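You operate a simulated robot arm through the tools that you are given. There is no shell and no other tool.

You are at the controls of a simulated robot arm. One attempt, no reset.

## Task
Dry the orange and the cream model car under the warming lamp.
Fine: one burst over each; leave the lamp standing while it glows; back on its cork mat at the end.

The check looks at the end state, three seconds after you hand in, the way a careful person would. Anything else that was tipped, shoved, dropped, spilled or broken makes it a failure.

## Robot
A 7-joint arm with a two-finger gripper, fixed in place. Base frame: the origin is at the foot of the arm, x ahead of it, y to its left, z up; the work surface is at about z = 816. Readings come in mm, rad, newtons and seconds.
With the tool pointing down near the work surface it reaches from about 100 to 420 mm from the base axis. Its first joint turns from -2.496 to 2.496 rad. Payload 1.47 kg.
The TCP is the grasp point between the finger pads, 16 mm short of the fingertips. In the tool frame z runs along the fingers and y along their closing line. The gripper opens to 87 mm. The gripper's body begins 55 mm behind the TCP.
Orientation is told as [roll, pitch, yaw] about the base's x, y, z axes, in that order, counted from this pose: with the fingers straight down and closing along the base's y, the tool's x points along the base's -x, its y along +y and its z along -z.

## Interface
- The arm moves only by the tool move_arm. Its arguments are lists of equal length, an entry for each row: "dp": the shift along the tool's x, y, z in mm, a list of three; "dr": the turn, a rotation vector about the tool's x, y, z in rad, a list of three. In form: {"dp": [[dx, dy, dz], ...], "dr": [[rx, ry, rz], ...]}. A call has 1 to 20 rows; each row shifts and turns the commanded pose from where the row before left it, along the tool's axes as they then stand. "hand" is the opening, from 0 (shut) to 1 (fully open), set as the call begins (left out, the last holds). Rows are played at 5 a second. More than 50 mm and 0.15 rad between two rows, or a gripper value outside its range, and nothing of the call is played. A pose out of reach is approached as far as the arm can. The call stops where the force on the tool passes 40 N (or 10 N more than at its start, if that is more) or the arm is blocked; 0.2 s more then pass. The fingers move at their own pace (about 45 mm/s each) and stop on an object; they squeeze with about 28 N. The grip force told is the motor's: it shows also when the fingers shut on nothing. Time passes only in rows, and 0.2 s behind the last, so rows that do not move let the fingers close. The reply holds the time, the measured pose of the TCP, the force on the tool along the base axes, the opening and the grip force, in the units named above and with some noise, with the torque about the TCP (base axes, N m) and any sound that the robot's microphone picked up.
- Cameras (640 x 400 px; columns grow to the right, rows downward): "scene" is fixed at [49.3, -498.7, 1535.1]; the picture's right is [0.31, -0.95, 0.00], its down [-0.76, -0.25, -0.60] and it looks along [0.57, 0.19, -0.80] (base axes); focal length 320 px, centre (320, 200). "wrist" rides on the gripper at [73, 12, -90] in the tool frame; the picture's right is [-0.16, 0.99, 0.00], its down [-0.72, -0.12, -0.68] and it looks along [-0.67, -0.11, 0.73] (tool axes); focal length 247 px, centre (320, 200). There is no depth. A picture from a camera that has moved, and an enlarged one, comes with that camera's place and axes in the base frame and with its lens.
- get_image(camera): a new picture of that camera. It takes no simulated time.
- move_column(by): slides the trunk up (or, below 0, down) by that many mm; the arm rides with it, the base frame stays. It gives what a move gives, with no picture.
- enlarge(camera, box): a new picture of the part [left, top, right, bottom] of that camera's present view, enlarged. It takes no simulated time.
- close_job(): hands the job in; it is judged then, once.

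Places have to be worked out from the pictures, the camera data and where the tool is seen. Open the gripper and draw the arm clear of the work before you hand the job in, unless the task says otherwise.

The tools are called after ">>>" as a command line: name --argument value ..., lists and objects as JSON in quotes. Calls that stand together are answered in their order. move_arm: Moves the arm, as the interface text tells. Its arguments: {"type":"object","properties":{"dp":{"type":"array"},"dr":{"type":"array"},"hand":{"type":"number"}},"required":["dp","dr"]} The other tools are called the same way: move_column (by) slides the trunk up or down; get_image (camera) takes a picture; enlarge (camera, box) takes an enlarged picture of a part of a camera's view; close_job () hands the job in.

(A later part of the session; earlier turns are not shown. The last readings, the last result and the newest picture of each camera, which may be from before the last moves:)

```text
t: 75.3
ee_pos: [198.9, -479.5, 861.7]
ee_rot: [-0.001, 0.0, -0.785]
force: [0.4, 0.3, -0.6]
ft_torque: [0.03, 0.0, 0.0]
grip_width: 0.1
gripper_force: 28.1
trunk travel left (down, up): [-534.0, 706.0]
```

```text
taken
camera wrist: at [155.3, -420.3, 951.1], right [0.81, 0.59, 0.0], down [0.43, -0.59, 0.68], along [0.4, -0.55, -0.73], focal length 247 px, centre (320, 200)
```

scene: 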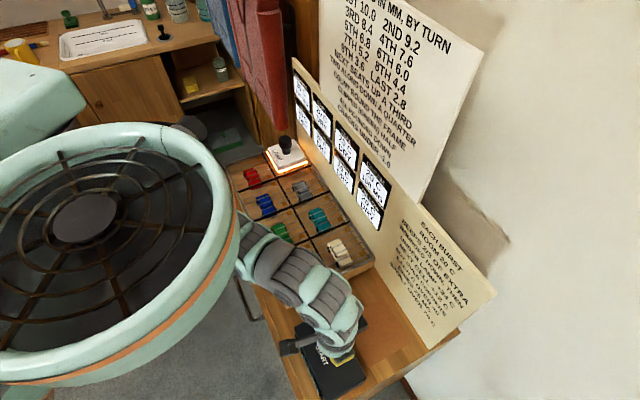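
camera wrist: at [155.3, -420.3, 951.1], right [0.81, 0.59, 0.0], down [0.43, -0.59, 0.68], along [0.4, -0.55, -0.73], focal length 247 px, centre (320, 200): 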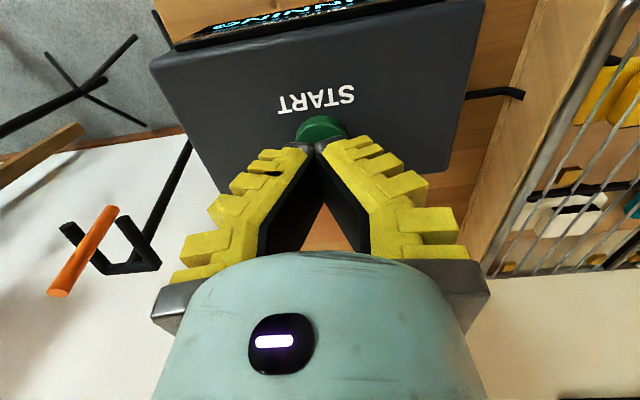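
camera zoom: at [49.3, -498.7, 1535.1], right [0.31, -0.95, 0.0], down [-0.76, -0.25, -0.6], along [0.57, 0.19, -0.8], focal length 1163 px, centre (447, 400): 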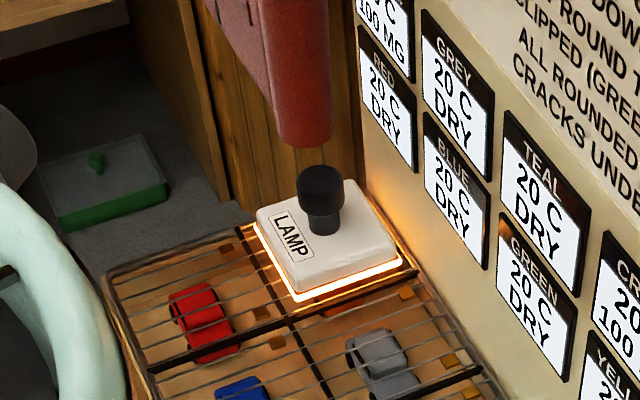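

The lamp glows over orange. While it does, I only raise the trunk and wait, leaving the lamp alone.

>>> move_column --by 105

>>> move_arm --dp '[[0, 0, 0], [0, 0, 0], [0, 0, 0], [0, 0, 0], [0, 0, 0], [0, 0, 0], [0, 0, 0], [0, 0, 0], [0, 0, 0], [0, 0, 0]]' --dr '[[0, 0, 0], [0, 0, 0], [0, 0, 0], [0, 0, 0], [0, 0, 0], [0, 0, 0], [0, 0, 0], [0, 0, 0], [0, 0, 0], [0, 0, 0]]'

>>> get_image --camera "scene"

>>> enlarge --camera "scene" --box '[260, 60, 400, 240]'

>>> get_image --camera "wrist"

```text
t: 76.7
ee_pos: [198.2, -479.1, 964.4]
ee_rot: [0.001, 0.0, -0.786]
force: [0.1, -0.5, 0.1]
ft_torque: [0.0, 0.01, -0.01]
grip_width: 0.0
gripper_force: 29.0
trunk travel left (down, up): [-639.0, 601.0]
```

```text
t: 78.9
ee_pos: [198.4, -479.5, 965.0]
ee_rot: [0.001, 0.0, -0.786]
force: [-0.2, -0.3, -0.3]
ft_torque: [0.01, -0.01, 0.04]
grip_width: 0.0
gripper_force: 27.9
trunk travel left (down, up): [-639.0, 601.0]
```

```text
taken
```

scene: 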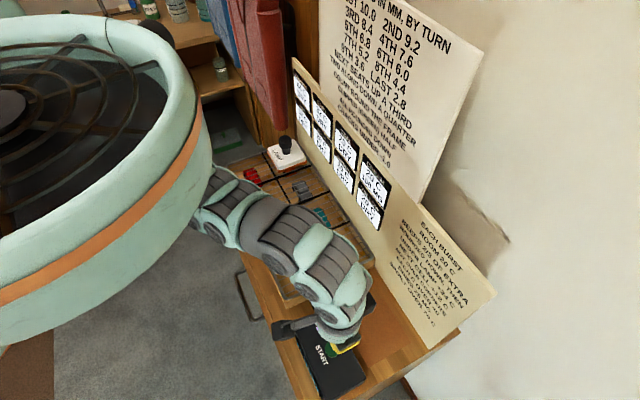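

```text
2.22 times, centred on (330, 150) of scene
camera zoom: at [49.3, -498.7, 1535.1], right [0.31, -0.95, 0.0], down [-0.76, -0.25, -0.6], along [0.57, 0.19, -0.8], focal length 711 px, centre (298, 311)
```

zoom: 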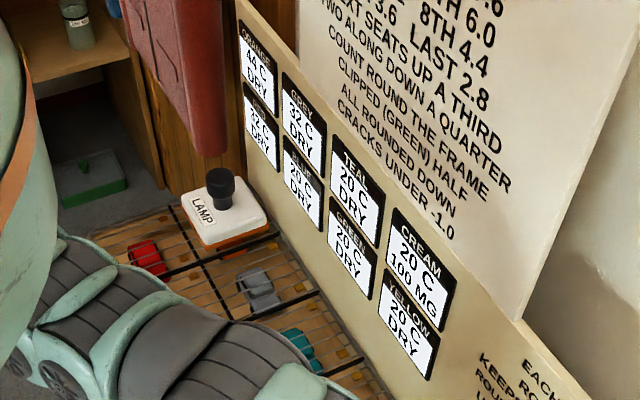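

```text
taken
camera wrist: at [155.3, -420.2, 1056.1], right [0.81, 0.59, 0.0], down [0.43, -0.59, 0.68], along [0.4, -0.55, -0.73], focal length 247 px, centre (320, 200)
```

wrist: 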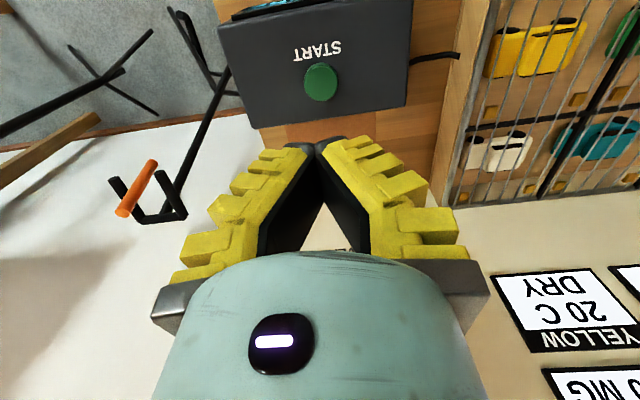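

Orange now reads 44 °C DRY and the glow has ended. I restore the 0.4 rad tilt, open the hand and go out to n≈553 on the way back to the lamp.

>>> move_arm --dp '[[0, 0, 0], [0, 0, 0], [0, 0, 0], [0, 0, 0], [-13.5, 5, 5.7], [-13.5, 5, 5.7], [-13.5, 5, 5.7], [-13.5, 5, 5.7], [-13.5, 5, 5.7]]' --dr '[[0, -0.1, 0], [0, -0.1, 0], [0, -0.1, 0], [0, -0.1, 0], [0, 0, 0], [0, 0, 0], [0, 0, 0], [0, 0, 0], [0, 0, 0]]' --hand 0.8

>>> move_arm --dp '[[0, 26, 0], [0, 26, 0], [0, 26, 0], [0, 26, 0], [0, 26, 0], [0, 26, 0], [0, 26, 0], [0, 26, 0], [0, 26, 0], [0, 26, 0], [0, 26, 0], [0, 26, 0], [0, 26, 0], [0, 26, 0], [0, 26, 0], [0, 26, 0], [0, 26, 0], [0, 26, 0], [0, 26, 0]]' --dr '[[0, 0, 0], [0, 0, 0], [0, 0, 0], [0, 0, 0], [0, 0, 0], [0, 0, 0], [0, 0, 0], [0, 0, 0], [0, 0, 0], [0, 0, 0], [0, 0, 0], [0, 0, 0], [0, 0, 0], [0, 0, 0], [0, 0, 0], [0, 0, 0], [0, 0, 0], [0, 0, 0], [0, 0, 0]]'

>>> get_image --camera "wrist"

>>> get_image --camera "scene"

```text
t: 80.9
ee_pos: [269.0, -513.6, 966.5]
ee_rot: [-0.001, -0.398, -0.785]
force: [-1.0, 0.2, -0.2]
ft_torque: [0.03, -0.01, -0.01]
grip_width: 73.5
gripper_force: 2.6
trunk travel left (down, up): [-639.0, 601.0]
```

```text
t: 84.9
ee_pos: [617.5, -164.8, 964.9]
ee_rot: [0.0, -0.4, -0.786]
force: [0.3, 0.2, -0.3]
ft_torque: [0.01, 0.04, 0.0]
grip_width: 73.0
gripper_force: 2.5
trunk travel left (down, up): [-639.0, 601.0]
```

```text
taken
camera wrist: at [554.2, -84.7, 1019.5], right [0.8, 0.59, 0.06], down [0.2, -0.37, 0.91], along [0.56, -0.72, -0.41], focal length 247 px, centre (320, 200)
```

wrist: 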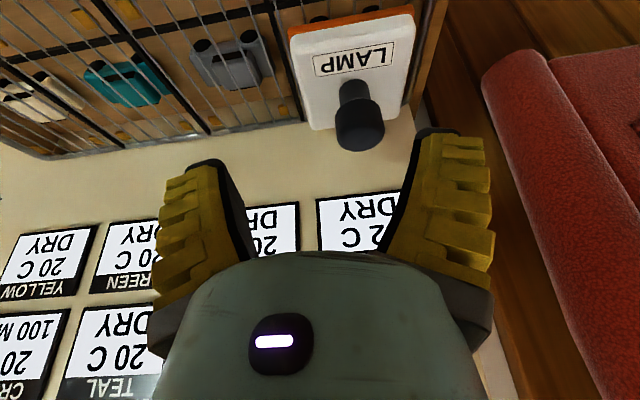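

```text
taken
```

scene: 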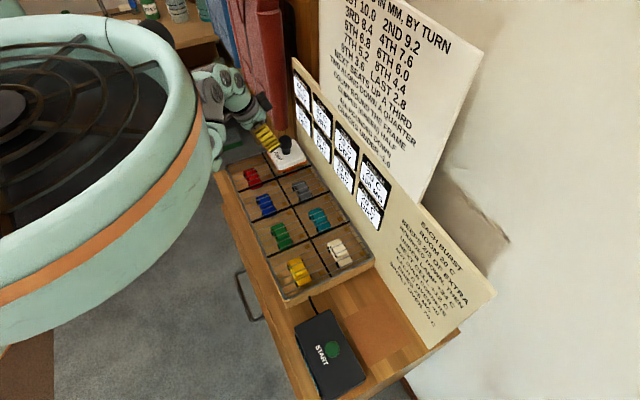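

The lamp is dark and in place, with the TCP at n≈553, m≈320. I move to be above it at n≈608, m≈348 at z=965, where the fingertips clear the cap by about 45 mm.

>>> move_arm --dp '[[0, 14, 0], [0, 14.2, 0], [-10.2, 0, 4.3], [-10.2, 0, 4.3], [-10.2, 0, 4.3], [-10.2, 0, 4.3], [-10.2, 0, 4.3], [0, 0, 0]]' --dr '[[0, 0, 0], [0, 0, 0], [0, 0, 0], [0, 0, 0], [0, 0, 0], [0, 0, 0], [0, 0, 0], [0, 0, 0]]'

>>> get_image --camera "wrist"

```text
t: 86.7
ee_pos: [676.0, -183.3, 967.5]
ee_rot: [0.0, -0.398, -0.785]
force: [-0.4, 0.6, -0.3]
ft_torque: [-0.01, 0.01, 0.02]
grip_width: 73.1
gripper_force: 2.8
trunk travel left (down, up): [-639.0, 601.0]
```

```text
taken
camera wrist: at [612.4, -103.1, 1022.2], right [0.8, 0.6, 0.06], down [0.2, -0.37, 0.91], along [0.56, -0.71, -0.41], focal length 247 px, centre (320, 200)
```

wrist: 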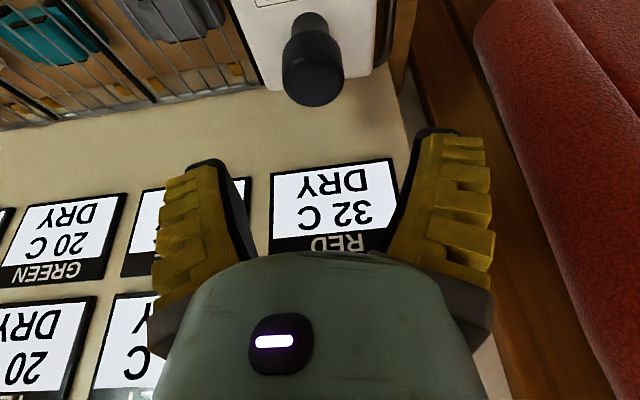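

Right above the lamp at n≈607.6, m≈348.4. I lower the trunk by 81 mm to the same grip height (z≈886).

>>> move_column --by -81

>>> get_image --camera "wrist"

```text
t: 87.9
ee_pos: [676.8, -182.3, 885.7]
ee_rot: [-0.002, -0.401, -0.785]
force: [0.8, 0.1, -0.5]
ft_torque: [0.03, 0.01, 0.0]
grip_width: 73.2
gripper_force: 2.1
trunk travel left (down, up): [-558.0, 682.0]
```

```text
taken
camera wrist: at [612.5, -103.2, 941.5], right [0.8, 0.6, 0.06], down [0.2, -0.37, 0.91], along [0.56, -0.72, -0.41], focal length 247 px, centre (320, 200)
```

wrist: 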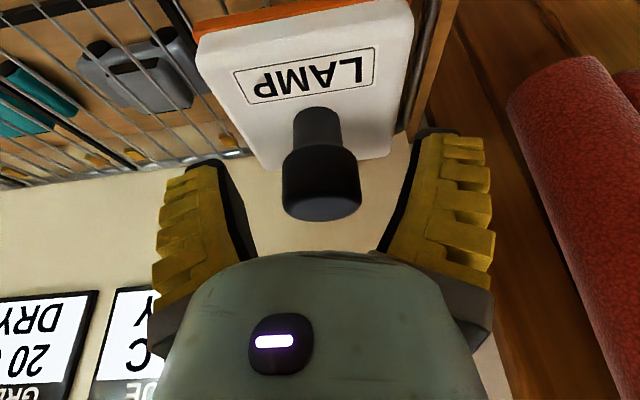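

The cap is again centred between the pads at the right height. I close the gripper.

>>> move_arm --dp '[[0, 0, 0], [0, 0, 0], [0, 0, 0], [0, 0, 0], [0, 0, 0], [0, 0, 0]]' --dr '[[0, 0, 0], [0, 0, 0], [0, 0, 0], [0, 0, 0], [0, 0, 0], [0, 0, 0]]' --hand 0

>>> move_column --by 30

>>> get_image --camera "wrist"

>>> enlarge --camera "scene" --box '[220, 90, 350, 200]'

```text
t: 89.3
ee_pos: [676.3, -182.9, 885.9]
ee_rot: [0.0, -0.401, -0.784]
force: [-1.6, 1.6, 4.2]
ft_torque: [-0.16, -0.09, -0.03]
grip_width: 32.6
gripper_force: 27.9
trunk travel left (down, up): [-558.0, 682.0]
```

```text
t: 90.0
ee_pos: [676.2, -182.9, 916.6]
ee_rot: [0.001, -0.397, -0.786]
force: [-0.1, -0.7, -2.7]
ft_torque: [0.02, 0.01, -0.02]
grip_width: 32.1
gripper_force: 27.6
trunk travel left (down, up): [-588.0, 652.0]
```

```text
taken
camera wrist: at [611.7, -102.9, 970.7], right [0.8, 0.6, 0.06], down [0.2, -0.37, 0.91], along [0.56, -0.71, -0.41], focal length 247 px, centre (320, 200)
```

wrist: 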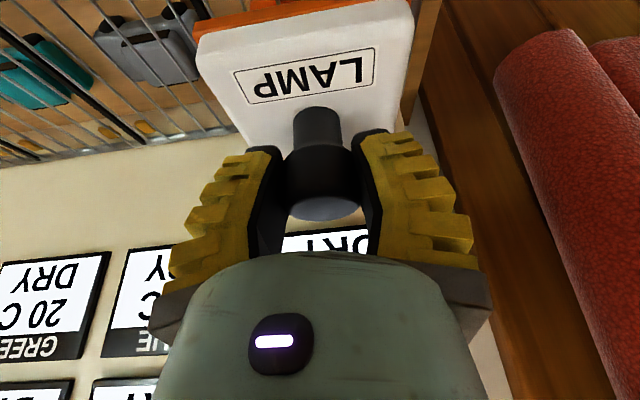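

```text
3.64 times, centred on (285, 145) of scene
camera zoom: at [49.3, -498.7, 1535.1], right [0.31, -0.95, 0.0], down [-0.76, -0.25, -0.6], along [0.57, 0.19, -0.8], focal length 1163 px, centre (447, 400)
```

zoom: 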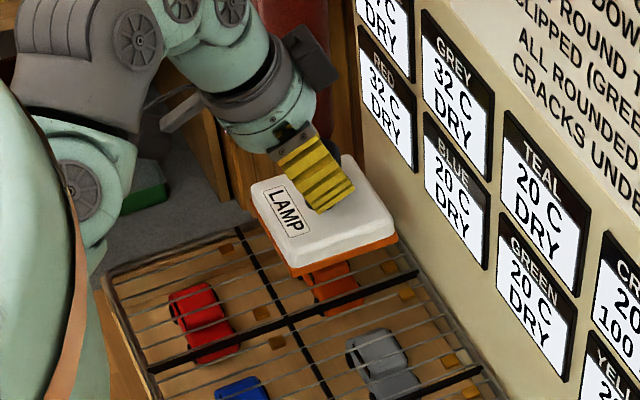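

The lamp is lifted cleanly off the grill. I raise 55 mm more, pull back 45 mm, and travel 344 mm along the bench to the cream cell.

>>> move_column --by 55

>>> move_arm --dp '[[10.4, 0, -4.4], [10.4, 0, -4.4], [10.4, 0, -4.4], [10.4, 0, -4.4], [0, -22, 0], [0, -22, 0], [0, -22, 0], [0, -22, 0], [0, -22, 0], [0, -22, 0], [0, -22, 0], [0, -22, 0], [0, -22, 0], [0, -22, 0], [0, -22, 0], [0, -22, 0], [0, -22, 0], [0, -22, 0], [0, -22, 0], [0, -14, 0]]' --dr '[[0, 0, 0], [0, 0, 0], [0, 0, 0], [0, 0, 0], [0, 0, 0], [0, 0, 0], [0, 0, 0], [0, 0, 0], [0, 0, 0], [0, 0, 0], [0, 0, 0], [0, 0, 0], [0, 0, 0], [0, 0, 0], [0, 0, 0], [0, 0, 0], [0, 0, 0], [0, 0, 0], [0, 0, 0], [0, 0, 0]]'

>>> get_image --camera "scene"

>>> get_image --camera "wrist"

```text
t: 91.0
ee_pos: [675.3, -182.7, 971.4]
ee_rot: [0.0, -0.401, -0.787]
force: [0.1, -0.2, -1.9]
ft_torque: [0.01, -0.04, 0.02]
grip_width: 31.9
gripper_force: 28.3
trunk travel left (down, up): [-643.0, 597.0]
```

```text
t: 95.2
ee_pos: [399.9, -394.7, 971.3]
ee_rot: [-0.001, -0.401, -0.785]
force: [-0.7, 0.1, -2.8]
ft_torque: [0.02, 0.01, -0.04]
grip_width: 32.0
gripper_force: 27.6
trunk travel left (down, up): [-643.0, 597.0]
```

```text
taken
```

scene: 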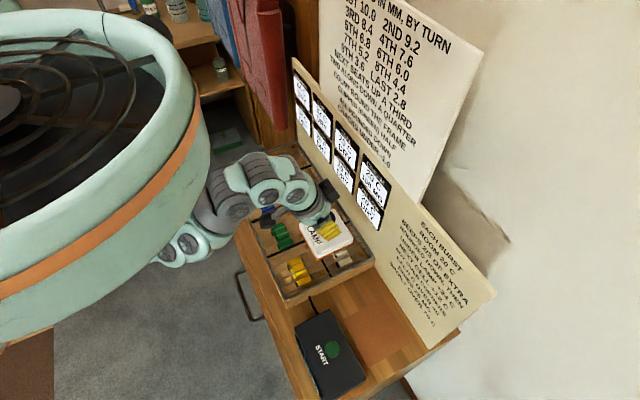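

```text
taken
camera wrist: at [336.9, -314.8, 1027.0], right [0.8, 0.59, 0.06], down [0.2, -0.37, 0.91], along [0.56, -0.72, -0.41], focal length 247 px, centre (320, 200)
```

wrist: 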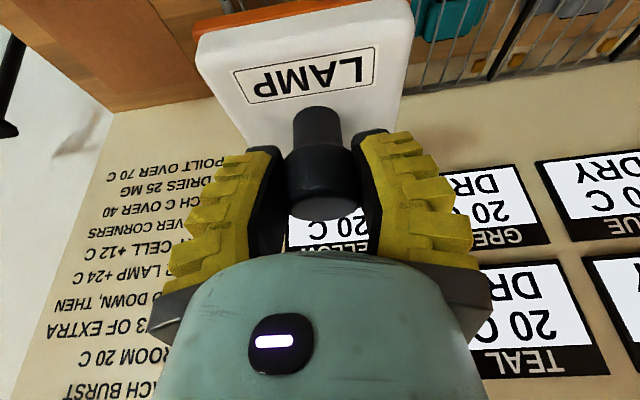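

The lamp is at n≈562, m≈4. I push it out 46 mm to n≈608, over the cream cell centre.

>>> move_arm --dp '[[-10.6, 0, 4.5], [-10.6, 0, 4.5], [-10.6, 0, 4.5], [-10.6, 0, 4.5], [0, 0, 0]]' --dr '[[0, 0, 0], [0, 0, 0], [0, 0, 0], [0, 0, 0], [0, 0, 0]]'

>>> move_column --by -72

>>> enlarge --camera "scene" --box '[290, 190, 410, 290]'

>>> get_image --camera "wrist"

```text
t: 96.4
ee_pos: [432.6, -427.7, 971.4]
ee_rot: [0.0, -0.399, -0.785]
force: [-0.1, -0.9, -2.6]
ft_torque: [-0.04, 0.0, -0.03]
grip_width: 32.0
gripper_force: 28.5
trunk travel left (down, up): [-643.0, 597.0]
```

```text
t: 97.5
ee_pos: [432.4, -427.6, 898.3]
ee_rot: [0.001, -0.4, -0.788]
force: [0.9, -0.1, -1.7]
ft_torque: [0.01, 0.02, -0.01]
grip_width: 31.8
gripper_force: 27.8
trunk travel left (down, up): [-571.0, 669.0]
```

```text
4.00 times, centred on (350, 240) of scene
camera zoom: at [49.3, -498.7, 1535.1], right [0.31, -0.95, 0.0], down [-0.76, -0.25, -0.6], along [0.57, 0.19, -0.8], focal length 1279 px, centre (200, 40)
```

zoom: 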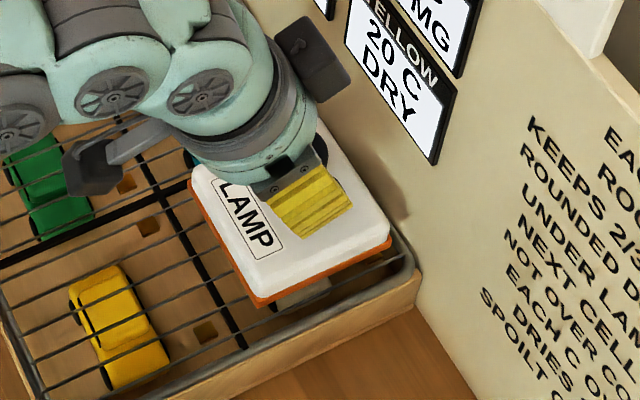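

```text
taken
camera wrist: at [369.1, -348.0, 953.9], right [0.8, 0.6, 0.06], down [0.2, -0.37, 0.91], along [0.56, -0.72, -0.41], focal length 247 px, centre (320, 200)
```

wrist: 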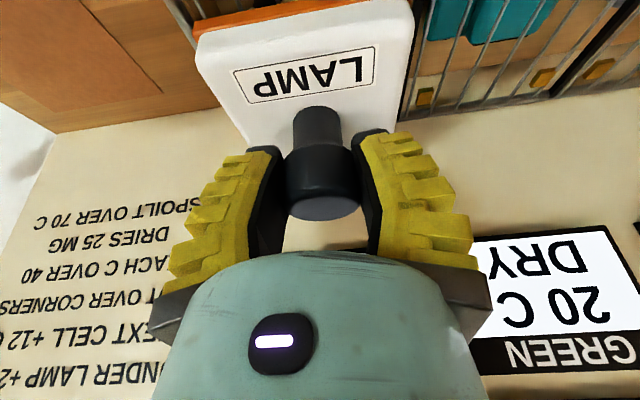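

The lamp's near corner projects to n≈566, m≈-45, so its centre is at about (610, 0), inside the cream cell. I lower gently to contact, expected near z≈886.

>>> move_arm --dp '[[1.36, 0, 3.22], [1.36, 0, 3.22], [1.17, 0, 2.76], [0, 0, 0]]' --dr '[[0, 0, 0], [0, 0, 0], [0, 0, 0], [0, 0, 0]]'

```text
t: 98.5
ee_pos: [433.4, -426.8, 888.4]
ee_rot: [0.0, -0.4, -0.785]
force: [0.3, 0.1, -2.8]
ft_torque: [0.03, 0.03, 0.05]
grip_width: 31.8
gripper_force: 28.1
trunk travel left (down, up): [-571.0, 669.0]
```

Still free at z≈888.4. I go down in 1 mm steps.

>>> move_arm --dp '[[0.39, 0, 0.92], [0.39, 0, 0.92], [0.39, 0, 0.92], [0, 0, 0]]' --dr '[[0, 0, 0], [0, 0, 0], [0, 0, 0], [0, 0, 0]]'

```text
t: 99.5
ee_pos: [433.1, -427.6, 887.1]
ee_rot: [0.001, -0.402, -0.785]
force: [-0.6, 2.6, 3.6]
ft_torque: [-0.24, -0.14, 0.03]
grip_width: 32.2
gripper_force: 27.5
trunk travel left (down, up): [-571.0, 669.0]
```

First contact is felt (about 6 N). I go down one more millimetre to seat it flat, then release.

>>> move_arm --dp '[[0.39, 0, 0.92], [0, 0, 0]]' --dr '[[0, 0, 0], [0, 0, 0]]'

>>> enlarge --camera "scene" --box '[310, 200, 400, 280]'

```text
t: 100.1
ee_pos: [433.7, -428.6, 886.4]
ee_rot: [0.001, -0.405, -0.786]
force: [-2.0, 5.0, 12.6]
ft_torque: [0.06, 0.04, 0.05]
grip_width: 32.7
gripper_force: 28.0
trunk travel left (down, up): [-571.0, 669.0]
```

```text
5.00 times, centred on (355, 240) of scene
camera zoom: at [49.3, -498.7, 1535.1], right [0.31, -0.95, 0.0], down [-0.76, -0.25, -0.6], along [0.57, 0.19, -0.8], focal length 1599 px, centre (145, 0)
```

zoom: 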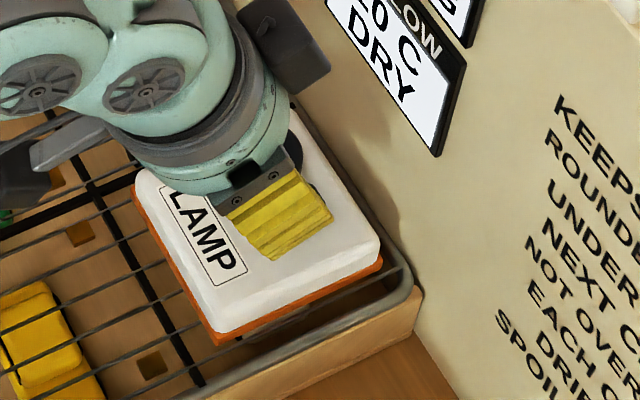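

The lamp sits flat (torque near zero, about 13 N). I relieve 1.2 mm and then open the hand.

>>> move_arm --dp '[[-0.47, 0, -1.1], [0, 0, 0]]' --dr '[[0, 0, 0], [0, 0, 0]]'

>>> move_arm --dp '[[0, 0, 0], [0, 0, 0], [0, 0, 0], [0, 0, 0], [0, 0, 0]]' --dr '[[0, 0, 0], [0, 0, 0], [0, 0, 0], [0, 0, 0], [0, 0, 0]]' --hand 0.8

>>> get_image --camera "wrist"

```text
t: 100.7
ee_pos: [434.2, -429.0, 886.6]
ee_rot: [0.0, -0.399, -0.786]
force: [2.8, -1.1, 4.0]
ft_torque: [-0.33, -0.23, 0.02]
grip_width: 32.7
gripper_force: 28.5
trunk travel left (down, up): [-571.0, 669.0]
```

```text
t: 101.9
ee_pos: [432.9, -427.9, 886.1]
ee_rot: [0.001, -0.399, -0.784]
force: [0.1, -0.1, -0.2]
ft_torque: [0.01, -0.02, -0.02]
grip_width: 72.9
gripper_force: 2.7
trunk travel left (down, up): [-571.0, 669.0]
```

```text
taken
camera wrist: at [368.7, -347.6, 941.1], right [0.8, 0.6, 0.06], down [0.2, -0.37, 0.91], along [0.56, -0.72, -0.41], focal length 247 px, centre (320, 200)
```

wrist: 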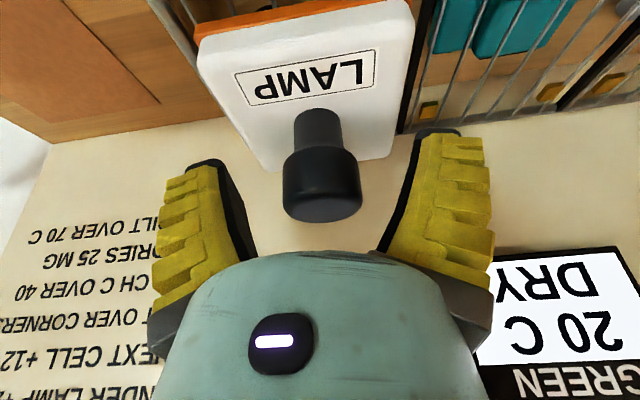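

Released, with the lamp standing over cream; the release pose was TCP (433, -428, 886). I rise 88 mm with the trunk and check the lamp's place from the scene camera.

>>> move_column --by 88

>>> enlarge --camera "scene" --box '[290, 190, 410, 290]'

```text
t: 103.1
ee_pos: [431.4, -427.7, 974.4]
ee_rot: [-0.001, -0.399, -0.783]
force: [0.1, -0.6, -0.2]
ft_torque: [-0.02, 0.02, 0.0]
grip_width: 73.0
gripper_force: 2.7
trunk travel left (down, up): [-659.0, 581.0]
```

```text
4.00 times, centred on (350, 240) of scene
camera zoom: at [49.3, -498.7, 1535.1], right [0.31, -0.95, 0.0], down [-0.76, -0.25, -0.6], along [0.57, 0.19, -0.8], focal length 1279 px, centre (200, 40)
```

zoom: 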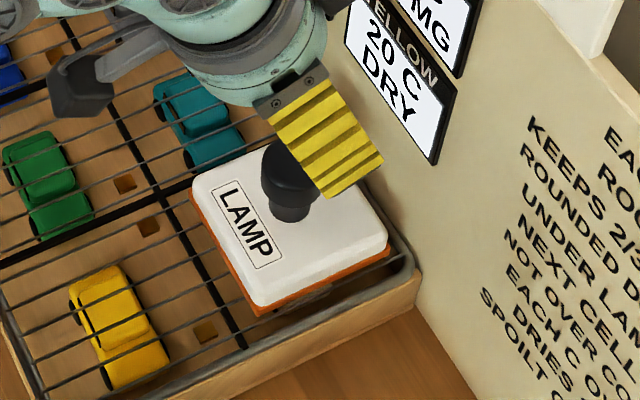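

The lamp stands well inside the cream cell. Now I return to the START box along the same path as before, closing the fingers on the way.

>>> move_arm --dp '[[13, 0, -5.5], [13, 0, -5.5], [13, 0, -5.5], [13, 0, -5.5], [0, -25, 0], [0, -25, 0], [0, -25, 0], [0, -25, 0], [0, -25, 0], [0, -25, 0], [0, -25, 0]]' --dr '[[0, 0, 0], [0, 0, 0], [0, 0, 0], [0, 0, 0], [0, 0, 0], [0, 0, 0], [0, 0, 0], [0, 0, 0], [0, 0, 0], [0, 0, 0], [0, 0, 0]]'

>>> move_arm --dp '[[13, -7, -5.5], [13, -7, -5.5], [13, -7, -5.5], [13, -7, -5.5], [0, 0, 0], [0, 0, 0]]' --dr '[[0, 0, 0], [0, 0, 0], [0, 0, 0], [0, 0, 0], [0, 0.1, 0], [0, 0.1, 0]]' --hand 0

>>> get_image --camera "wrist"

```text
t: 105.5
ee_pos: [269.3, -512.0, 975.0]
ee_rot: [-0.001, -0.399, -0.784]
force: [0.2, -0.1, -0.5]
ft_torque: [0.02, 0.03, -0.02]
grip_width: 73.0
gripper_force: 2.3
trunk travel left (down, up): [-659.0, 581.0]
```

```text
t: 106.9
ee_pos: [208.8, -491.7, 975.4]
ee_rot: [-0.001, -0.197, -0.785]
force: [0.3, -0.3, -0.3]
ft_torque: [0.0, -0.02, 0.03]
grip_width: 0.0
gripper_force: 27.6
trunk travel left (down, up): [-659.0, 581.0]
```

```text
taken
camera wrist: at [154.0, -420.1, 1049.0], right [0.81, 0.59, 0.03], down [0.32, -0.49, 0.81], along [0.49, -0.64, -0.59], focal length 247 px, centre (320, 200)
```

wrist: 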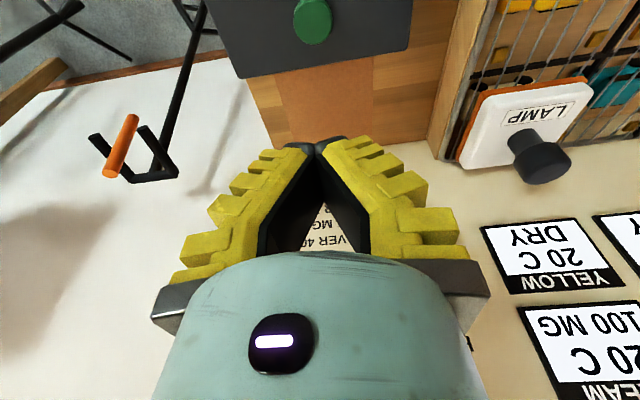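

At n≈495, m≈-200. I pull back 16 mm, shift 1.5 mm, and bring the tool vertical over the button.

>>> move_arm --dp '[[7.8, 0.8, -1.6], [7.8, 0.7, -1.6], [0, 0, 0], [0, 0, 0], [0, 0, 0]]' --dr '[[0, 0, 0], [0, 0, 0], [0, 0.1, 0], [0, 0.1, 0], [0, 0, 0]]'

>>> move_column --by -105

>>> get_image --camera "wrist"

>>> enlarge --camera "scene" --box '[260, 60, 400, 290]'

```text
t: 108.1
ee_pos: [198.6, -479.2, 974.2]
ee_rot: [0.002, 0.0, -0.785]
force: [-0.5, 0.7, 0.1]
ft_torque: [0.01, -0.01, 0.02]
grip_width: 0.4
gripper_force: 27.7
trunk travel left (down, up): [-659.0, 581.0]
```

```text
t: 109.5
ee_pos: [197.7, -479.6, 870.4]
ee_rot: [0.001, 0.0, -0.785]
force: [-0.1, 0.1, -0.1]
ft_torque: [0.02, -0.02, 0.0]
grip_width: 0.0
gripper_force: 27.5
trunk travel left (down, up): [-554.0, 686.0]
```

```text
taken
camera wrist: at [155.3, -419.7, 959.6], right [0.81, 0.59, 0.0], down [0.43, -0.59, 0.68], along [0.4, -0.55, -0.73], focal length 247 px, centre (320, 200)
```

wrist: 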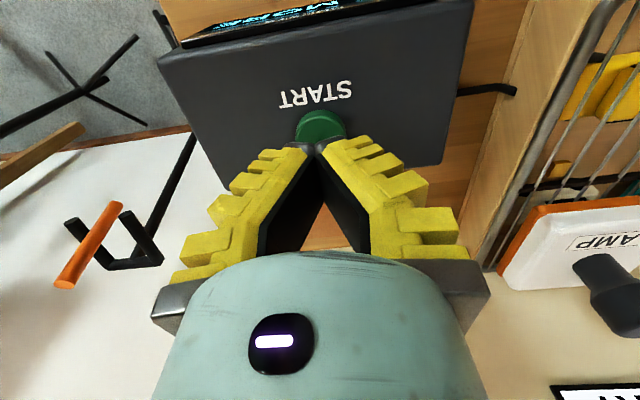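

```text
1.74 times, centred on (330, 175) of scene
camera zoom: at [49.3, -498.7, 1535.1], right [0.31, -0.95, 0.0], down [-0.76, -0.25, -0.6], along [0.57, 0.19, -0.8], focal length 556 px, centre (303, 244)
```

zoom: 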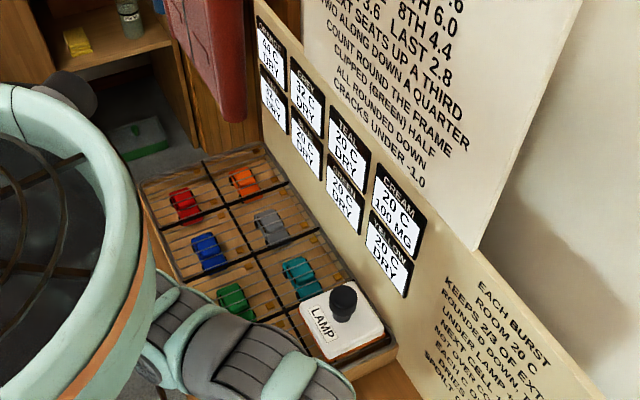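

Positioned exactly above the button, with the lamp standing over cream and dark. I come down 20 mm, then press in 2 mm steps.

>>> move_arm --dp '[[0, 0, 4], [0, 0, 4], [0, 0, 4], [0, 0, 4], [0, 0, 4], [0, 0, 4]]' --dr '[[0, 0, 0], [0, 0, 0], [0, 0, 0], [0, 0, 0], [0, 0, 0], [0, 0, 0]]'

>>> move_arm --dp '[[0, 0, 2], [0, 0, 2], [0, 0, 2]]' --dr '[[0, 0, 0], [0, 0, 0], [0, 0, 0]]'

```text
t: 110.9
ee_pos: [200.0, -478.2, 844.7]
ee_rot: [0.001, 0.0, -0.785]
force: [0.8, -0.4, 1.0]
ft_torque: [-0.01, 0.01, 0.03]
grip_width: 5.8
gripper_force: 27.6
trunk travel left (down, up): [-554.0, 686.0]
```

```text
t: 111.7
ee_pos: [198.6, -479.8, 839.1]
ee_rot: [-0.001, -0.002, -0.785]
force: [0.0, 2.1, 9.1]
ft_torque: [0.08, -0.02, 0.03]
grip_width: 5.8
gripper_force: 27.8
trunk travel left (down, up): [-554.0, 686.0]
heard: click
```

A click was heard again. I lift off and check that the lamp glows over cream.

>>> move_arm --dp '[[0, 0, -5], [0, 0, -10], [0, 0, -10]]' --dr '[[0, 0, 0], [0, 0, 0], [0, 0, 0]]'

>>> get_image --camera "scene"

>>> enlarge --camera "scene" --box '[290, 190, 410, 290]'

```text
t: 112.5
ee_pos: [199.4, -477.6, 864.4]
ee_rot: [0.001, -0.002, -0.786]
force: [-1.0, -0.1, 0.7]
ft_torque: [0.01, 0.04, -0.02]
grip_width: 0.1
gripper_force: 28.5
trunk travel left (down, up): [-554.0, 686.0]
```

```text
taken
```

scene: 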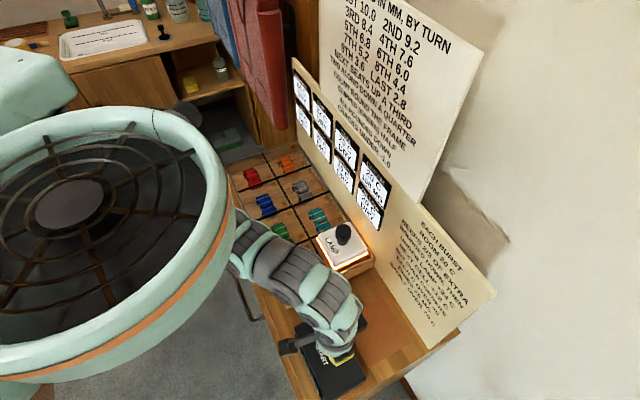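

```text
4.00 times, centred on (350, 240) of scene
camera zoom: at [49.3, -498.7, 1535.1], right [0.31, -0.95, 0.0], down [-0.76, -0.25, -0.6], along [0.57, 0.19, -0.8], focal length 1279 px, centre (200, 40)
```

zoom: 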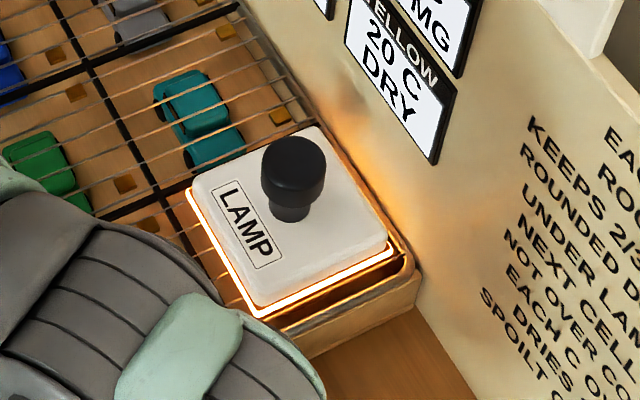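

The lamp glows over cream. I raise the trunk and wait until the glow has ended.

>>> move_column --by 105

>>> move_arm --dp '[[0, 0, 0], [0, 0, 0], [0, 0, 0], [0, 0, 0], [0, 0, 0], [0, 0, 0], [0, 0, 0], [0, 0, 0], [0, 0, 0], [0, 0, 0]]' --dr '[[0, 0, 0], [0, 0, 0], [0, 0, 0], [0, 0, 0], [0, 0, 0], [0, 0, 0], [0, 0, 0], [0, 0, 0], [0, 0, 0], [0, 0, 0]]'

>>> enlarge --camera "scene" --box '[260, 60, 400, 290]'

>>> enlarge --camera "scene" --box '[280, 60, 390, 240]'

```text
t: 113.9
ee_pos: [197.8, -478.9, 968.5]
ee_rot: [0.0, 0.001, -0.783]
force: [0.3, -0.7, -0.2]
ft_torque: [0.0, -0.03, 0.0]
grip_width: 0.2
gripper_force: 28.1
trunk travel left (down, up): [-659.0, 581.0]
```

```text
t: 116.1
ee_pos: [198.8, -478.1, 968.8]
ee_rot: [0.001, -0.001, -0.786]
force: [-0.7, -0.6, 0.0]
ft_torque: [-0.03, 0.03, -0.01]
grip_width: 0.0
gripper_force: 28.0
trunk travel left (down, up): [-659.0, 581.0]
```

```text
1.74 times, centred on (330, 175) of scene
camera zoom: at [49.3, -498.7, 1535.1], right [0.31, -0.95, 0.0], down [-0.76, -0.25, -0.6], along [0.57, 0.19, -0.8], focal length 556 px, centre (303, 244)
```

zoom: 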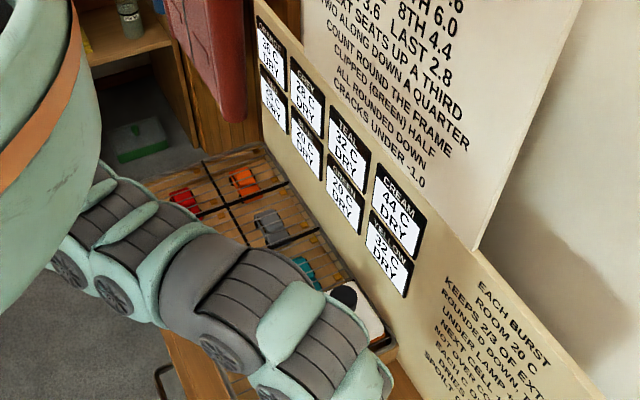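

```text
2.22 times, centred on (335, 150) of scene
camera zoom: at [49.3, -498.7, 1535.1], right [0.31, -0.95, 0.0], down [-0.76, -0.25, -0.6], along [0.57, 0.19, -0.8], focal length 711 px, centre (287, 311)
```

zoom: 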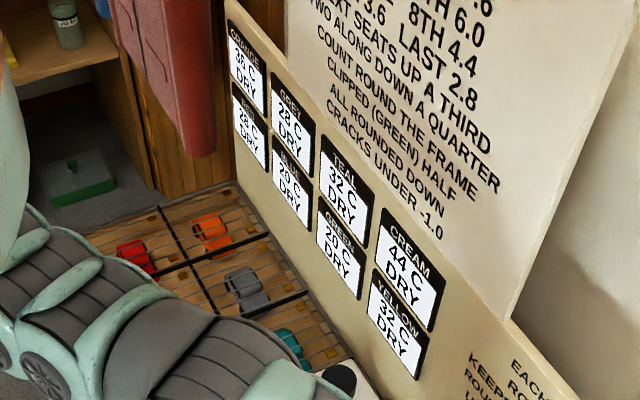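

Cream reads 44 °C DRY and all the cards read DRY. I restore the tilt, open the hand and travel back toward the lamp, checking that it no longer glows.

>>> move_arm --dp '[[0, 0, 0], [0, 0, 0], [0, 0, 0], [0, 0, 0], [-13.5, 5, 5.7], [-13.5, 5, 5.7], [-13.5, 5, 5.7], [-13.5, 5, 5.7], [-13.5, 5, 5.7]]' --dr '[[0, -0.1, 0], [0, -0.1, 0], [0, -0.1, 0], [0, -0.1, 0], [0, 0, 0], [0, 0, 0], [0, 0, 0], [0, 0, 0], [0, 0, 0]]' --hand 0.8

>>> move_arm --dp '[[0, 25, 0], [0, 25, 0], [0, 25, 0], [0, 25, 0], [0, 25, 0], [0, 25, 0], [0, 25, 0], [0, 0, 0]]' --dr '[[0, 0, 0], [0, 0, 0], [0, 0, 0], [0, 0, 0], [0, 0, 0], [0, 0, 0], [0, 0, 0], [0, 0, 0]]'

>>> get_image --camera "wrist"

>>> get_image --camera "scene"

```text
t: 118.1
ee_pos: [268.6, -513.7, 969.7]
ee_rot: [-0.002, -0.401, -0.782]
force: [0.1, 0.1, -0.3]
ft_torque: [0.02, 0.01, -0.02]
grip_width: 73.2
gripper_force: 3.0
trunk travel left (down, up): [-659.0, 581.0]
```

```text
t: 119.9
ee_pos: [391.9, -389.7, 970.7]
ee_rot: [0.0, -0.399, -0.788]
force: [0.8, 0.7, -0.1]
ft_torque: [-0.02, 0.05, -0.04]
grip_width: 73.3
gripper_force: 2.7
trunk travel left (down, up): [-659.0, 581.0]
```

```text
taken
camera wrist: at [327.4, -309.8, 1025.9], right [0.8, 0.59, 0.06], down [0.2, -0.37, 0.91], along [0.56, -0.72, -0.41], focal length 247 px, centre (320, 200)
```

wrist: 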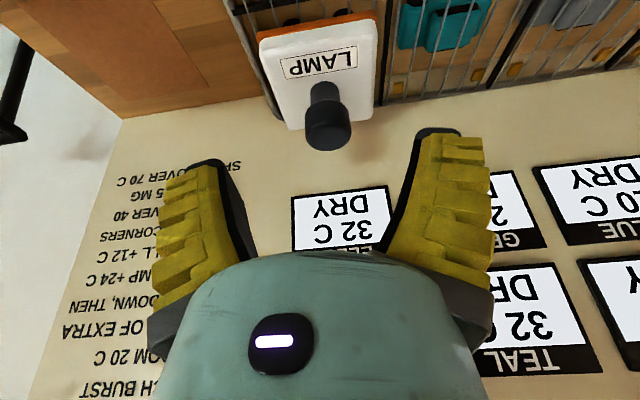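

```text
taken
```

scene: 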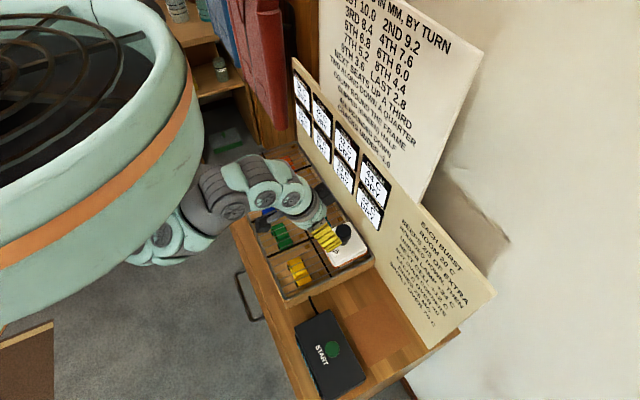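

The lamp is dark again. From n≈553, m≈2 I move out 56 mm above it, then lower 85 mm to the grip height.

>>> move_arm --dp '[[-10.3, 1, 4.35], [-10.3, 1, 4.35], [-10.3, 0, 4.35], [-10.3, 0, 4.35], [-10.3, 0, 4.35], [0, 0, 0]]' --dr '[[0, 0, 0], [0, 0, 0], [0, 0, 0], [0, 0, 0], [0, 0, 0], [0, 0, 0]]'

>>> get_image --camera "wrist"

```text
t: 121.3
ee_pos: [433.6, -427.5, 969.1]
ee_rot: [0.0, -0.401, -0.786]
force: [0.1, -0.1, -0.1]
ft_torque: [-0.03, 0.0, 0.03]
grip_width: 73.2
gripper_force: 2.5
trunk travel left (down, up): [-659.0, 581.0]
```

```text
taken
camera wrist: at [369.2, -346.9, 1024.7], right [0.8, 0.6, 0.06], down [0.2, -0.37, 0.91], along [0.56, -0.71, -0.41], focal length 247 px, centre (320, 200)
```

wrist: 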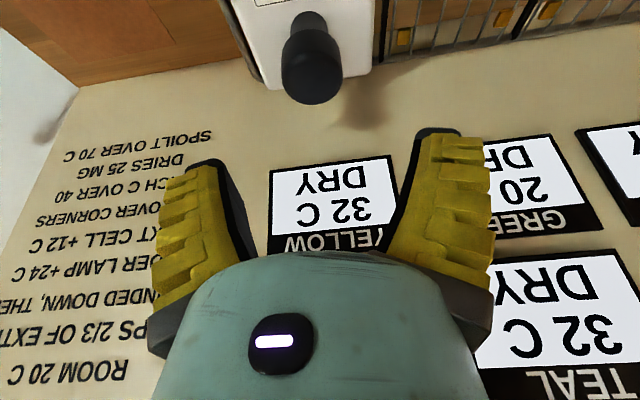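

The view matches the earlier approach, with TCP (433.6, -427.5) against the release pose (433, -428). I lower 83 mm to z≈886.

>>> move_column --by -83

>>> get_image --camera "wrist"

```text
t: 122.5
ee_pos: [432.8, -427.2, 887.0]
ee_rot: [0.0, -0.399, -0.787]
force: [0.0, -0.5, -0.1]
ft_torque: [0.02, -0.03, 0.02]
grip_width: 72.8
gripper_force: 2.4
trunk travel left (down, up): [-576.0, 664.0]
```

```text
taken
camera wrist: at [369.1, -347.0, 941.9], right [0.8, 0.6, 0.06], down [0.2, -0.37, 0.91], along [0.56, -0.72, -0.41], focal length 247 px, centre (320, 200)
```

wrist: 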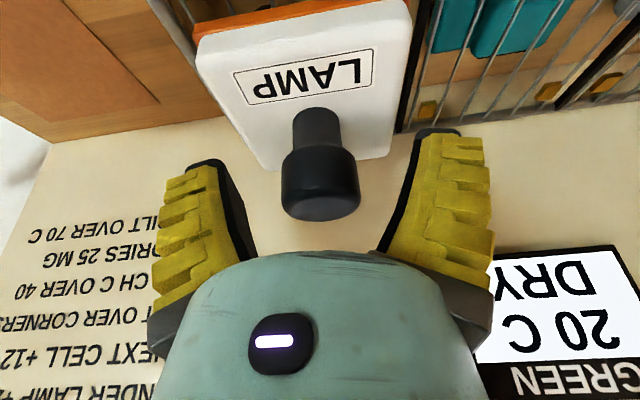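

The cap is centred between the pads. I close the gripper and lift the lamp off the grill.

>>> move_arm --dp '[[0, 0, 0], [0, 0, 0], [0, 0, 0], [0, 0, 0], [0, 0, 0], [0, 0, 0]]' --dr '[[0, 0, 0], [0, 0, 0], [0, 0, 0], [0, 0, 0], [0, 0, 0], [0, 0, 0]]' --hand 0

>>> move_column --by 85

>>> get_image --camera "wrist"

>>> get_image --camera "scene"

```text
t: 123.8
ee_pos: [433.2, -425.4, 886.8]
ee_rot: [0.001, -0.399, -0.785]
force: [-1.5, 1.8, 5.4]
ft_torque: [-0.13, -0.13, -0.03]
grip_width: 33.2
gripper_force: 28.0
trunk travel left (down, up): [-576.0, 664.0]
```

```text
t: 125.1
ee_pos: [433.1, -425.9, 971.6]
ee_rot: [0.0, -0.4, -0.785]
force: [0.3, -1.2, -2.6]
ft_torque: [0.01, 0.0, 0.02]
grip_width: 32.4
gripper_force: 27.6
trunk travel left (down, up): [-661.0, 579.0]
```

```text
taken
camera wrist: at [368.6, -346.6, 1026.4], right [0.8, 0.6, 0.06], down [0.2, -0.37, 0.91], along [0.56, -0.71, -0.41], focal length 247 px, centre (320, 200)
```

wrist: 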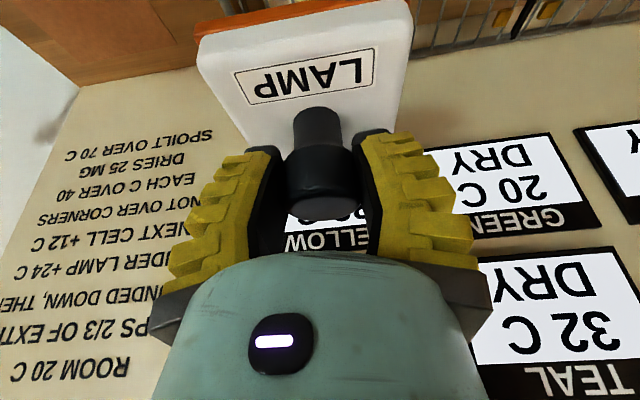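

```text
taken
```

scene: 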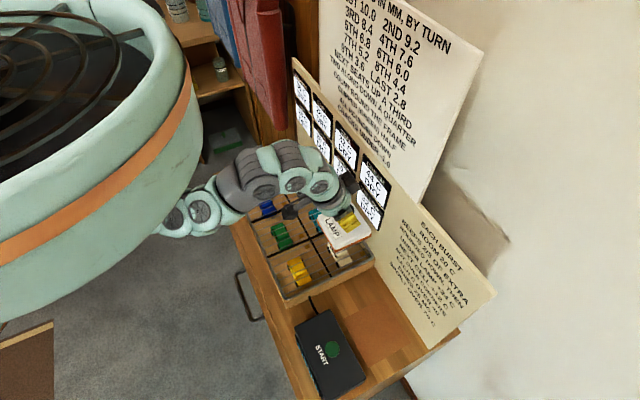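

The lamp is lifted, and I head for the cork mat: pull back 47 mm, travel 203 mm along, then go out 30 mm to n≈590, m≈-198.

>>> move_arm --dp '[[10.8, 0, -4.6], [10.8, 0, -4.6], [10.8, 0, -4.6], [10.8, 0, -4.6], [0, -20.3, 0], [0, -20.3, 0], [0, -20.3, 0], [0, -20.3, 0], [0, -20.3, 0], [0, -20.3, 0], [0, -20.3, 0], [0, -20.3, 0], [0, -20.3, 0], [0, -20.3, 0], [0, 0, 0]]' --dr '[[0, 0, 0], [0, 0, 0], [0, 0, 0], [0, 0, 0], [0, 0, 0], [0, 0, 0], [0, 0, 0], [0, 0, 0], [0, 0, 0], [0, 0, 0], [0, 0, 0], [0, 0, 0], [0, 0, 0], [0, 0, 0], [0, 0, 0]]'

>>> get_image --camera "scene"

```text
t: 128.3
ee_pos: [253.6, -536.2, 970.8]
ee_rot: [-0.004, -0.399, -0.785]
force: [-1.0, 0.4, -2.2]
ft_torque: [0.03, 0.0, -0.02]
grip_width: 32.6
gripper_force: 27.6
trunk travel left (down, up): [-661.0, 579.0]
```

```text
taken
```

scene: 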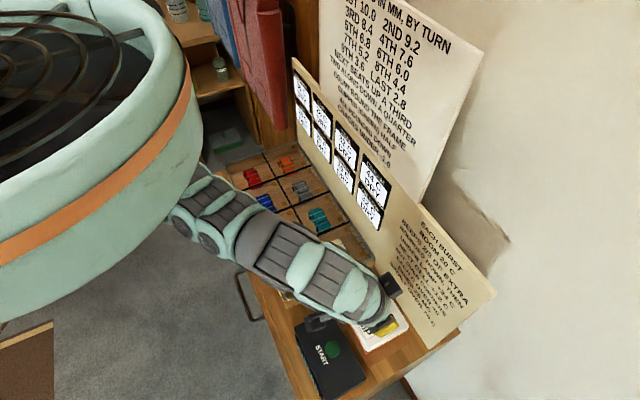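

At n≈558.5, m≈-199.8. I move out 31 mm and 2 mm along to be over the mat reference.

>>> move_arm --dp '[[-9.64, 0.7, 4.08], [-9.64, 0.7, 4.08], [-9.64, 0.6, 4.08], [0, 0, 0], [0, 0, 0]]' --dr '[[0, 0, 0], [0, 0, 0], [0, 0, 0], [0, 0, 0], [0, 0, 0]]'

>>> get_image --camera "wrist"

```text
t: 129.5
ee_pos: [277.7, -558.9, 971.0]
ee_rot: [0.0, -0.399, -0.785]
force: [-0.1, -0.1, -3.2]
ft_torque: [-0.01, -0.02, 0.0]
grip_width: 32.4
gripper_force: 28.6
trunk travel left (down, up): [-661.0, 579.0]
```

```text
taken
camera wrist: at [215.1, -478.4, 1026.5], right [0.8, 0.59, 0.06], down [0.2, -0.37, 0.91], along [0.56, -0.72, -0.41], focal length 247 px, centre (320, 200)
```

wrist: 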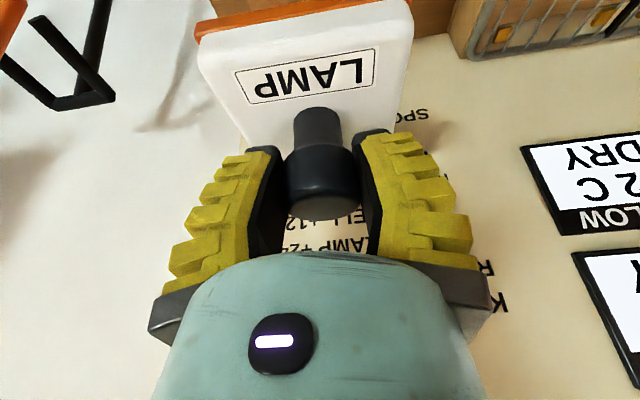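

About 2 mm beyond the reference in n, so I correct that and lower the trunk by 120 mm to just above the mat.

>>> move_arm --dp '[[1.84, 0, -0.78], [0, 0, 0]]' --dr '[[0, 0, 0], [0, 0, 0]]'

>>> move_column --by -120

>>> get_image --camera "wrist"

>>> enlarge --camera "scene" --box '[330, 270, 450, 370]'

```text
t: 130.1
ee_pos: [277.0, -557.3, 971.4]
ee_rot: [0.001, -0.4, -0.785]
force: [1.2, 0.3, -2.5]
ft_torque: [0.0, 0.01, -0.02]
grip_width: 32.3
gripper_force: 27.8
trunk travel left (down, up): [-661.0, 579.0]
```

```text
t: 131.6
ee_pos: [277.6, -556.8, 851.4]
ee_rot: [0.0, -0.401, -0.785]
force: [0.3, -0.6, -2.2]
ft_torque: [0.01, 0.01, 0.02]
grip_width: 32.3
gripper_force: 27.9
trunk travel left (down, up): [-541.0, 699.0]
```

```text
taken
camera wrist: at [213.9, -477.3, 907.0], right [0.8, 0.6, 0.06], down [0.2, -0.37, 0.91], along [0.56, -0.72, -0.41], focal length 247 px, centre (320, 200)
```

wrist: 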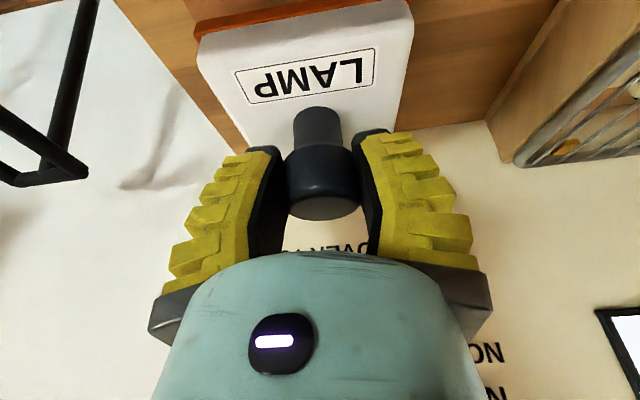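

```text
4.00 times, centred on (390, 320) of scene
camera zoom: at [49.3, -498.7, 1535.1], right [0.31, -0.95, 0.0], down [-0.76, -0.25, -0.6], along [0.57, 0.19, -0.8], focal length 1279 px, centre (40, -280)
```

zoom: 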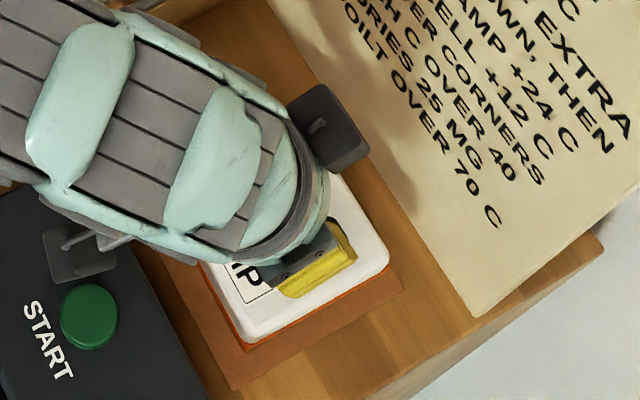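

The lateral position matches the pick-up pose within 1 mm. I lower 14 mm, then feel for the mat in 1 mm steps.

>>> move_arm --dp '[[1.36, 0, 3.22], [1.36, 0, 3.22], [1.36, 0, 3.22], [1.36, 0, 3.22], [0, 0, 0]]' --dr '[[0, 0, 0], [0, 0, 0], [0, 0, 0], [0, 0, 0], [0, 0, 0]]'

>>> move_arm --dp '[[0.39, 0, 0.92], [0.39, 0, 0.92], [0, 0, 0]]' --dr '[[0, 0, 0], [0, 0, 0], [0, 0, 0]]'

```text
t: 132.8
ee_pos: [277.2, -555.8, 838.1]
ee_rot: [-0.003, -0.399, -0.785]
force: [-0.8, 0.3, -2.7]
ft_torque: [-0.01, 0.0, 0.02]
grip_width: 32.5
gripper_force: 27.9
trunk travel left (down, up): [-541.0, 699.0]
```

```text
t: 133.6
ee_pos: [277.7, -557.2, 835.6]
ee_rot: [-0.003, -0.397, -0.787]
force: [-0.5, 0.2, -2.5]
ft_torque: [-0.01, 0.01, 0.0]
grip_width: 32.1
gripper_force: 28.1
trunk travel left (down, up): [-541.0, 699.0]
```

Still hanging free at z≈835.6. I continue in 1 mm steps.

>>> move_arm --dp '[[0.39, 0, 0.92], [0.39, 0, 0.92], [0, 0, 0]]' --dr '[[0, 0, 0], [0, 0, 0], [0, 0, 0]]'

```text
t: 134.4
ee_pos: [277.1, -556.1, 833.8]
ee_rot: [-0.002, -0.399, -0.785]
force: [0.6, -0.8, -2.6]
ft_torque: [0.05, -0.1, 0.0]
grip_width: 31.9
gripper_force: 28.4
trunk travel left (down, up): [-541.0, 699.0]
```

No contact yet at z≈833.8. One more millimetre at a time.

>>> move_arm --dp '[[0.39, 0, 0.92], [0, 0, 0]]' --dr '[[0, 0, 0], [0, 0, 0]]'

>>> move_arm --dp '[[0.39, 0, 0.92], [0, 0, 0]]' --dr '[[0, 0, 0], [0, 0, 0]]'

```text
t: 135.0
ee_pos: [277.9, -556.6, 833.5]
ee_rot: [-0.004, -0.399, -0.786]
force: [-0.3, 0.0, -2.5]
ft_torque: [0.0, 0.05, 0.04]
grip_width: 32.2
gripper_force: 28.3
trunk travel left (down, up): [-541.0, 699.0]
```

```text
t: 135.6
ee_pos: [278.1, -556.6, 832.2]
ee_rot: [-0.001, -0.401, -0.785]
force: [0.3, 0.7, -0.7]
ft_torque: [-0.02, -0.07, 0.0]
grip_width: 32.3
gripper_force: 28.2
trunk travel left (down, up): [-541.0, 699.0]
```

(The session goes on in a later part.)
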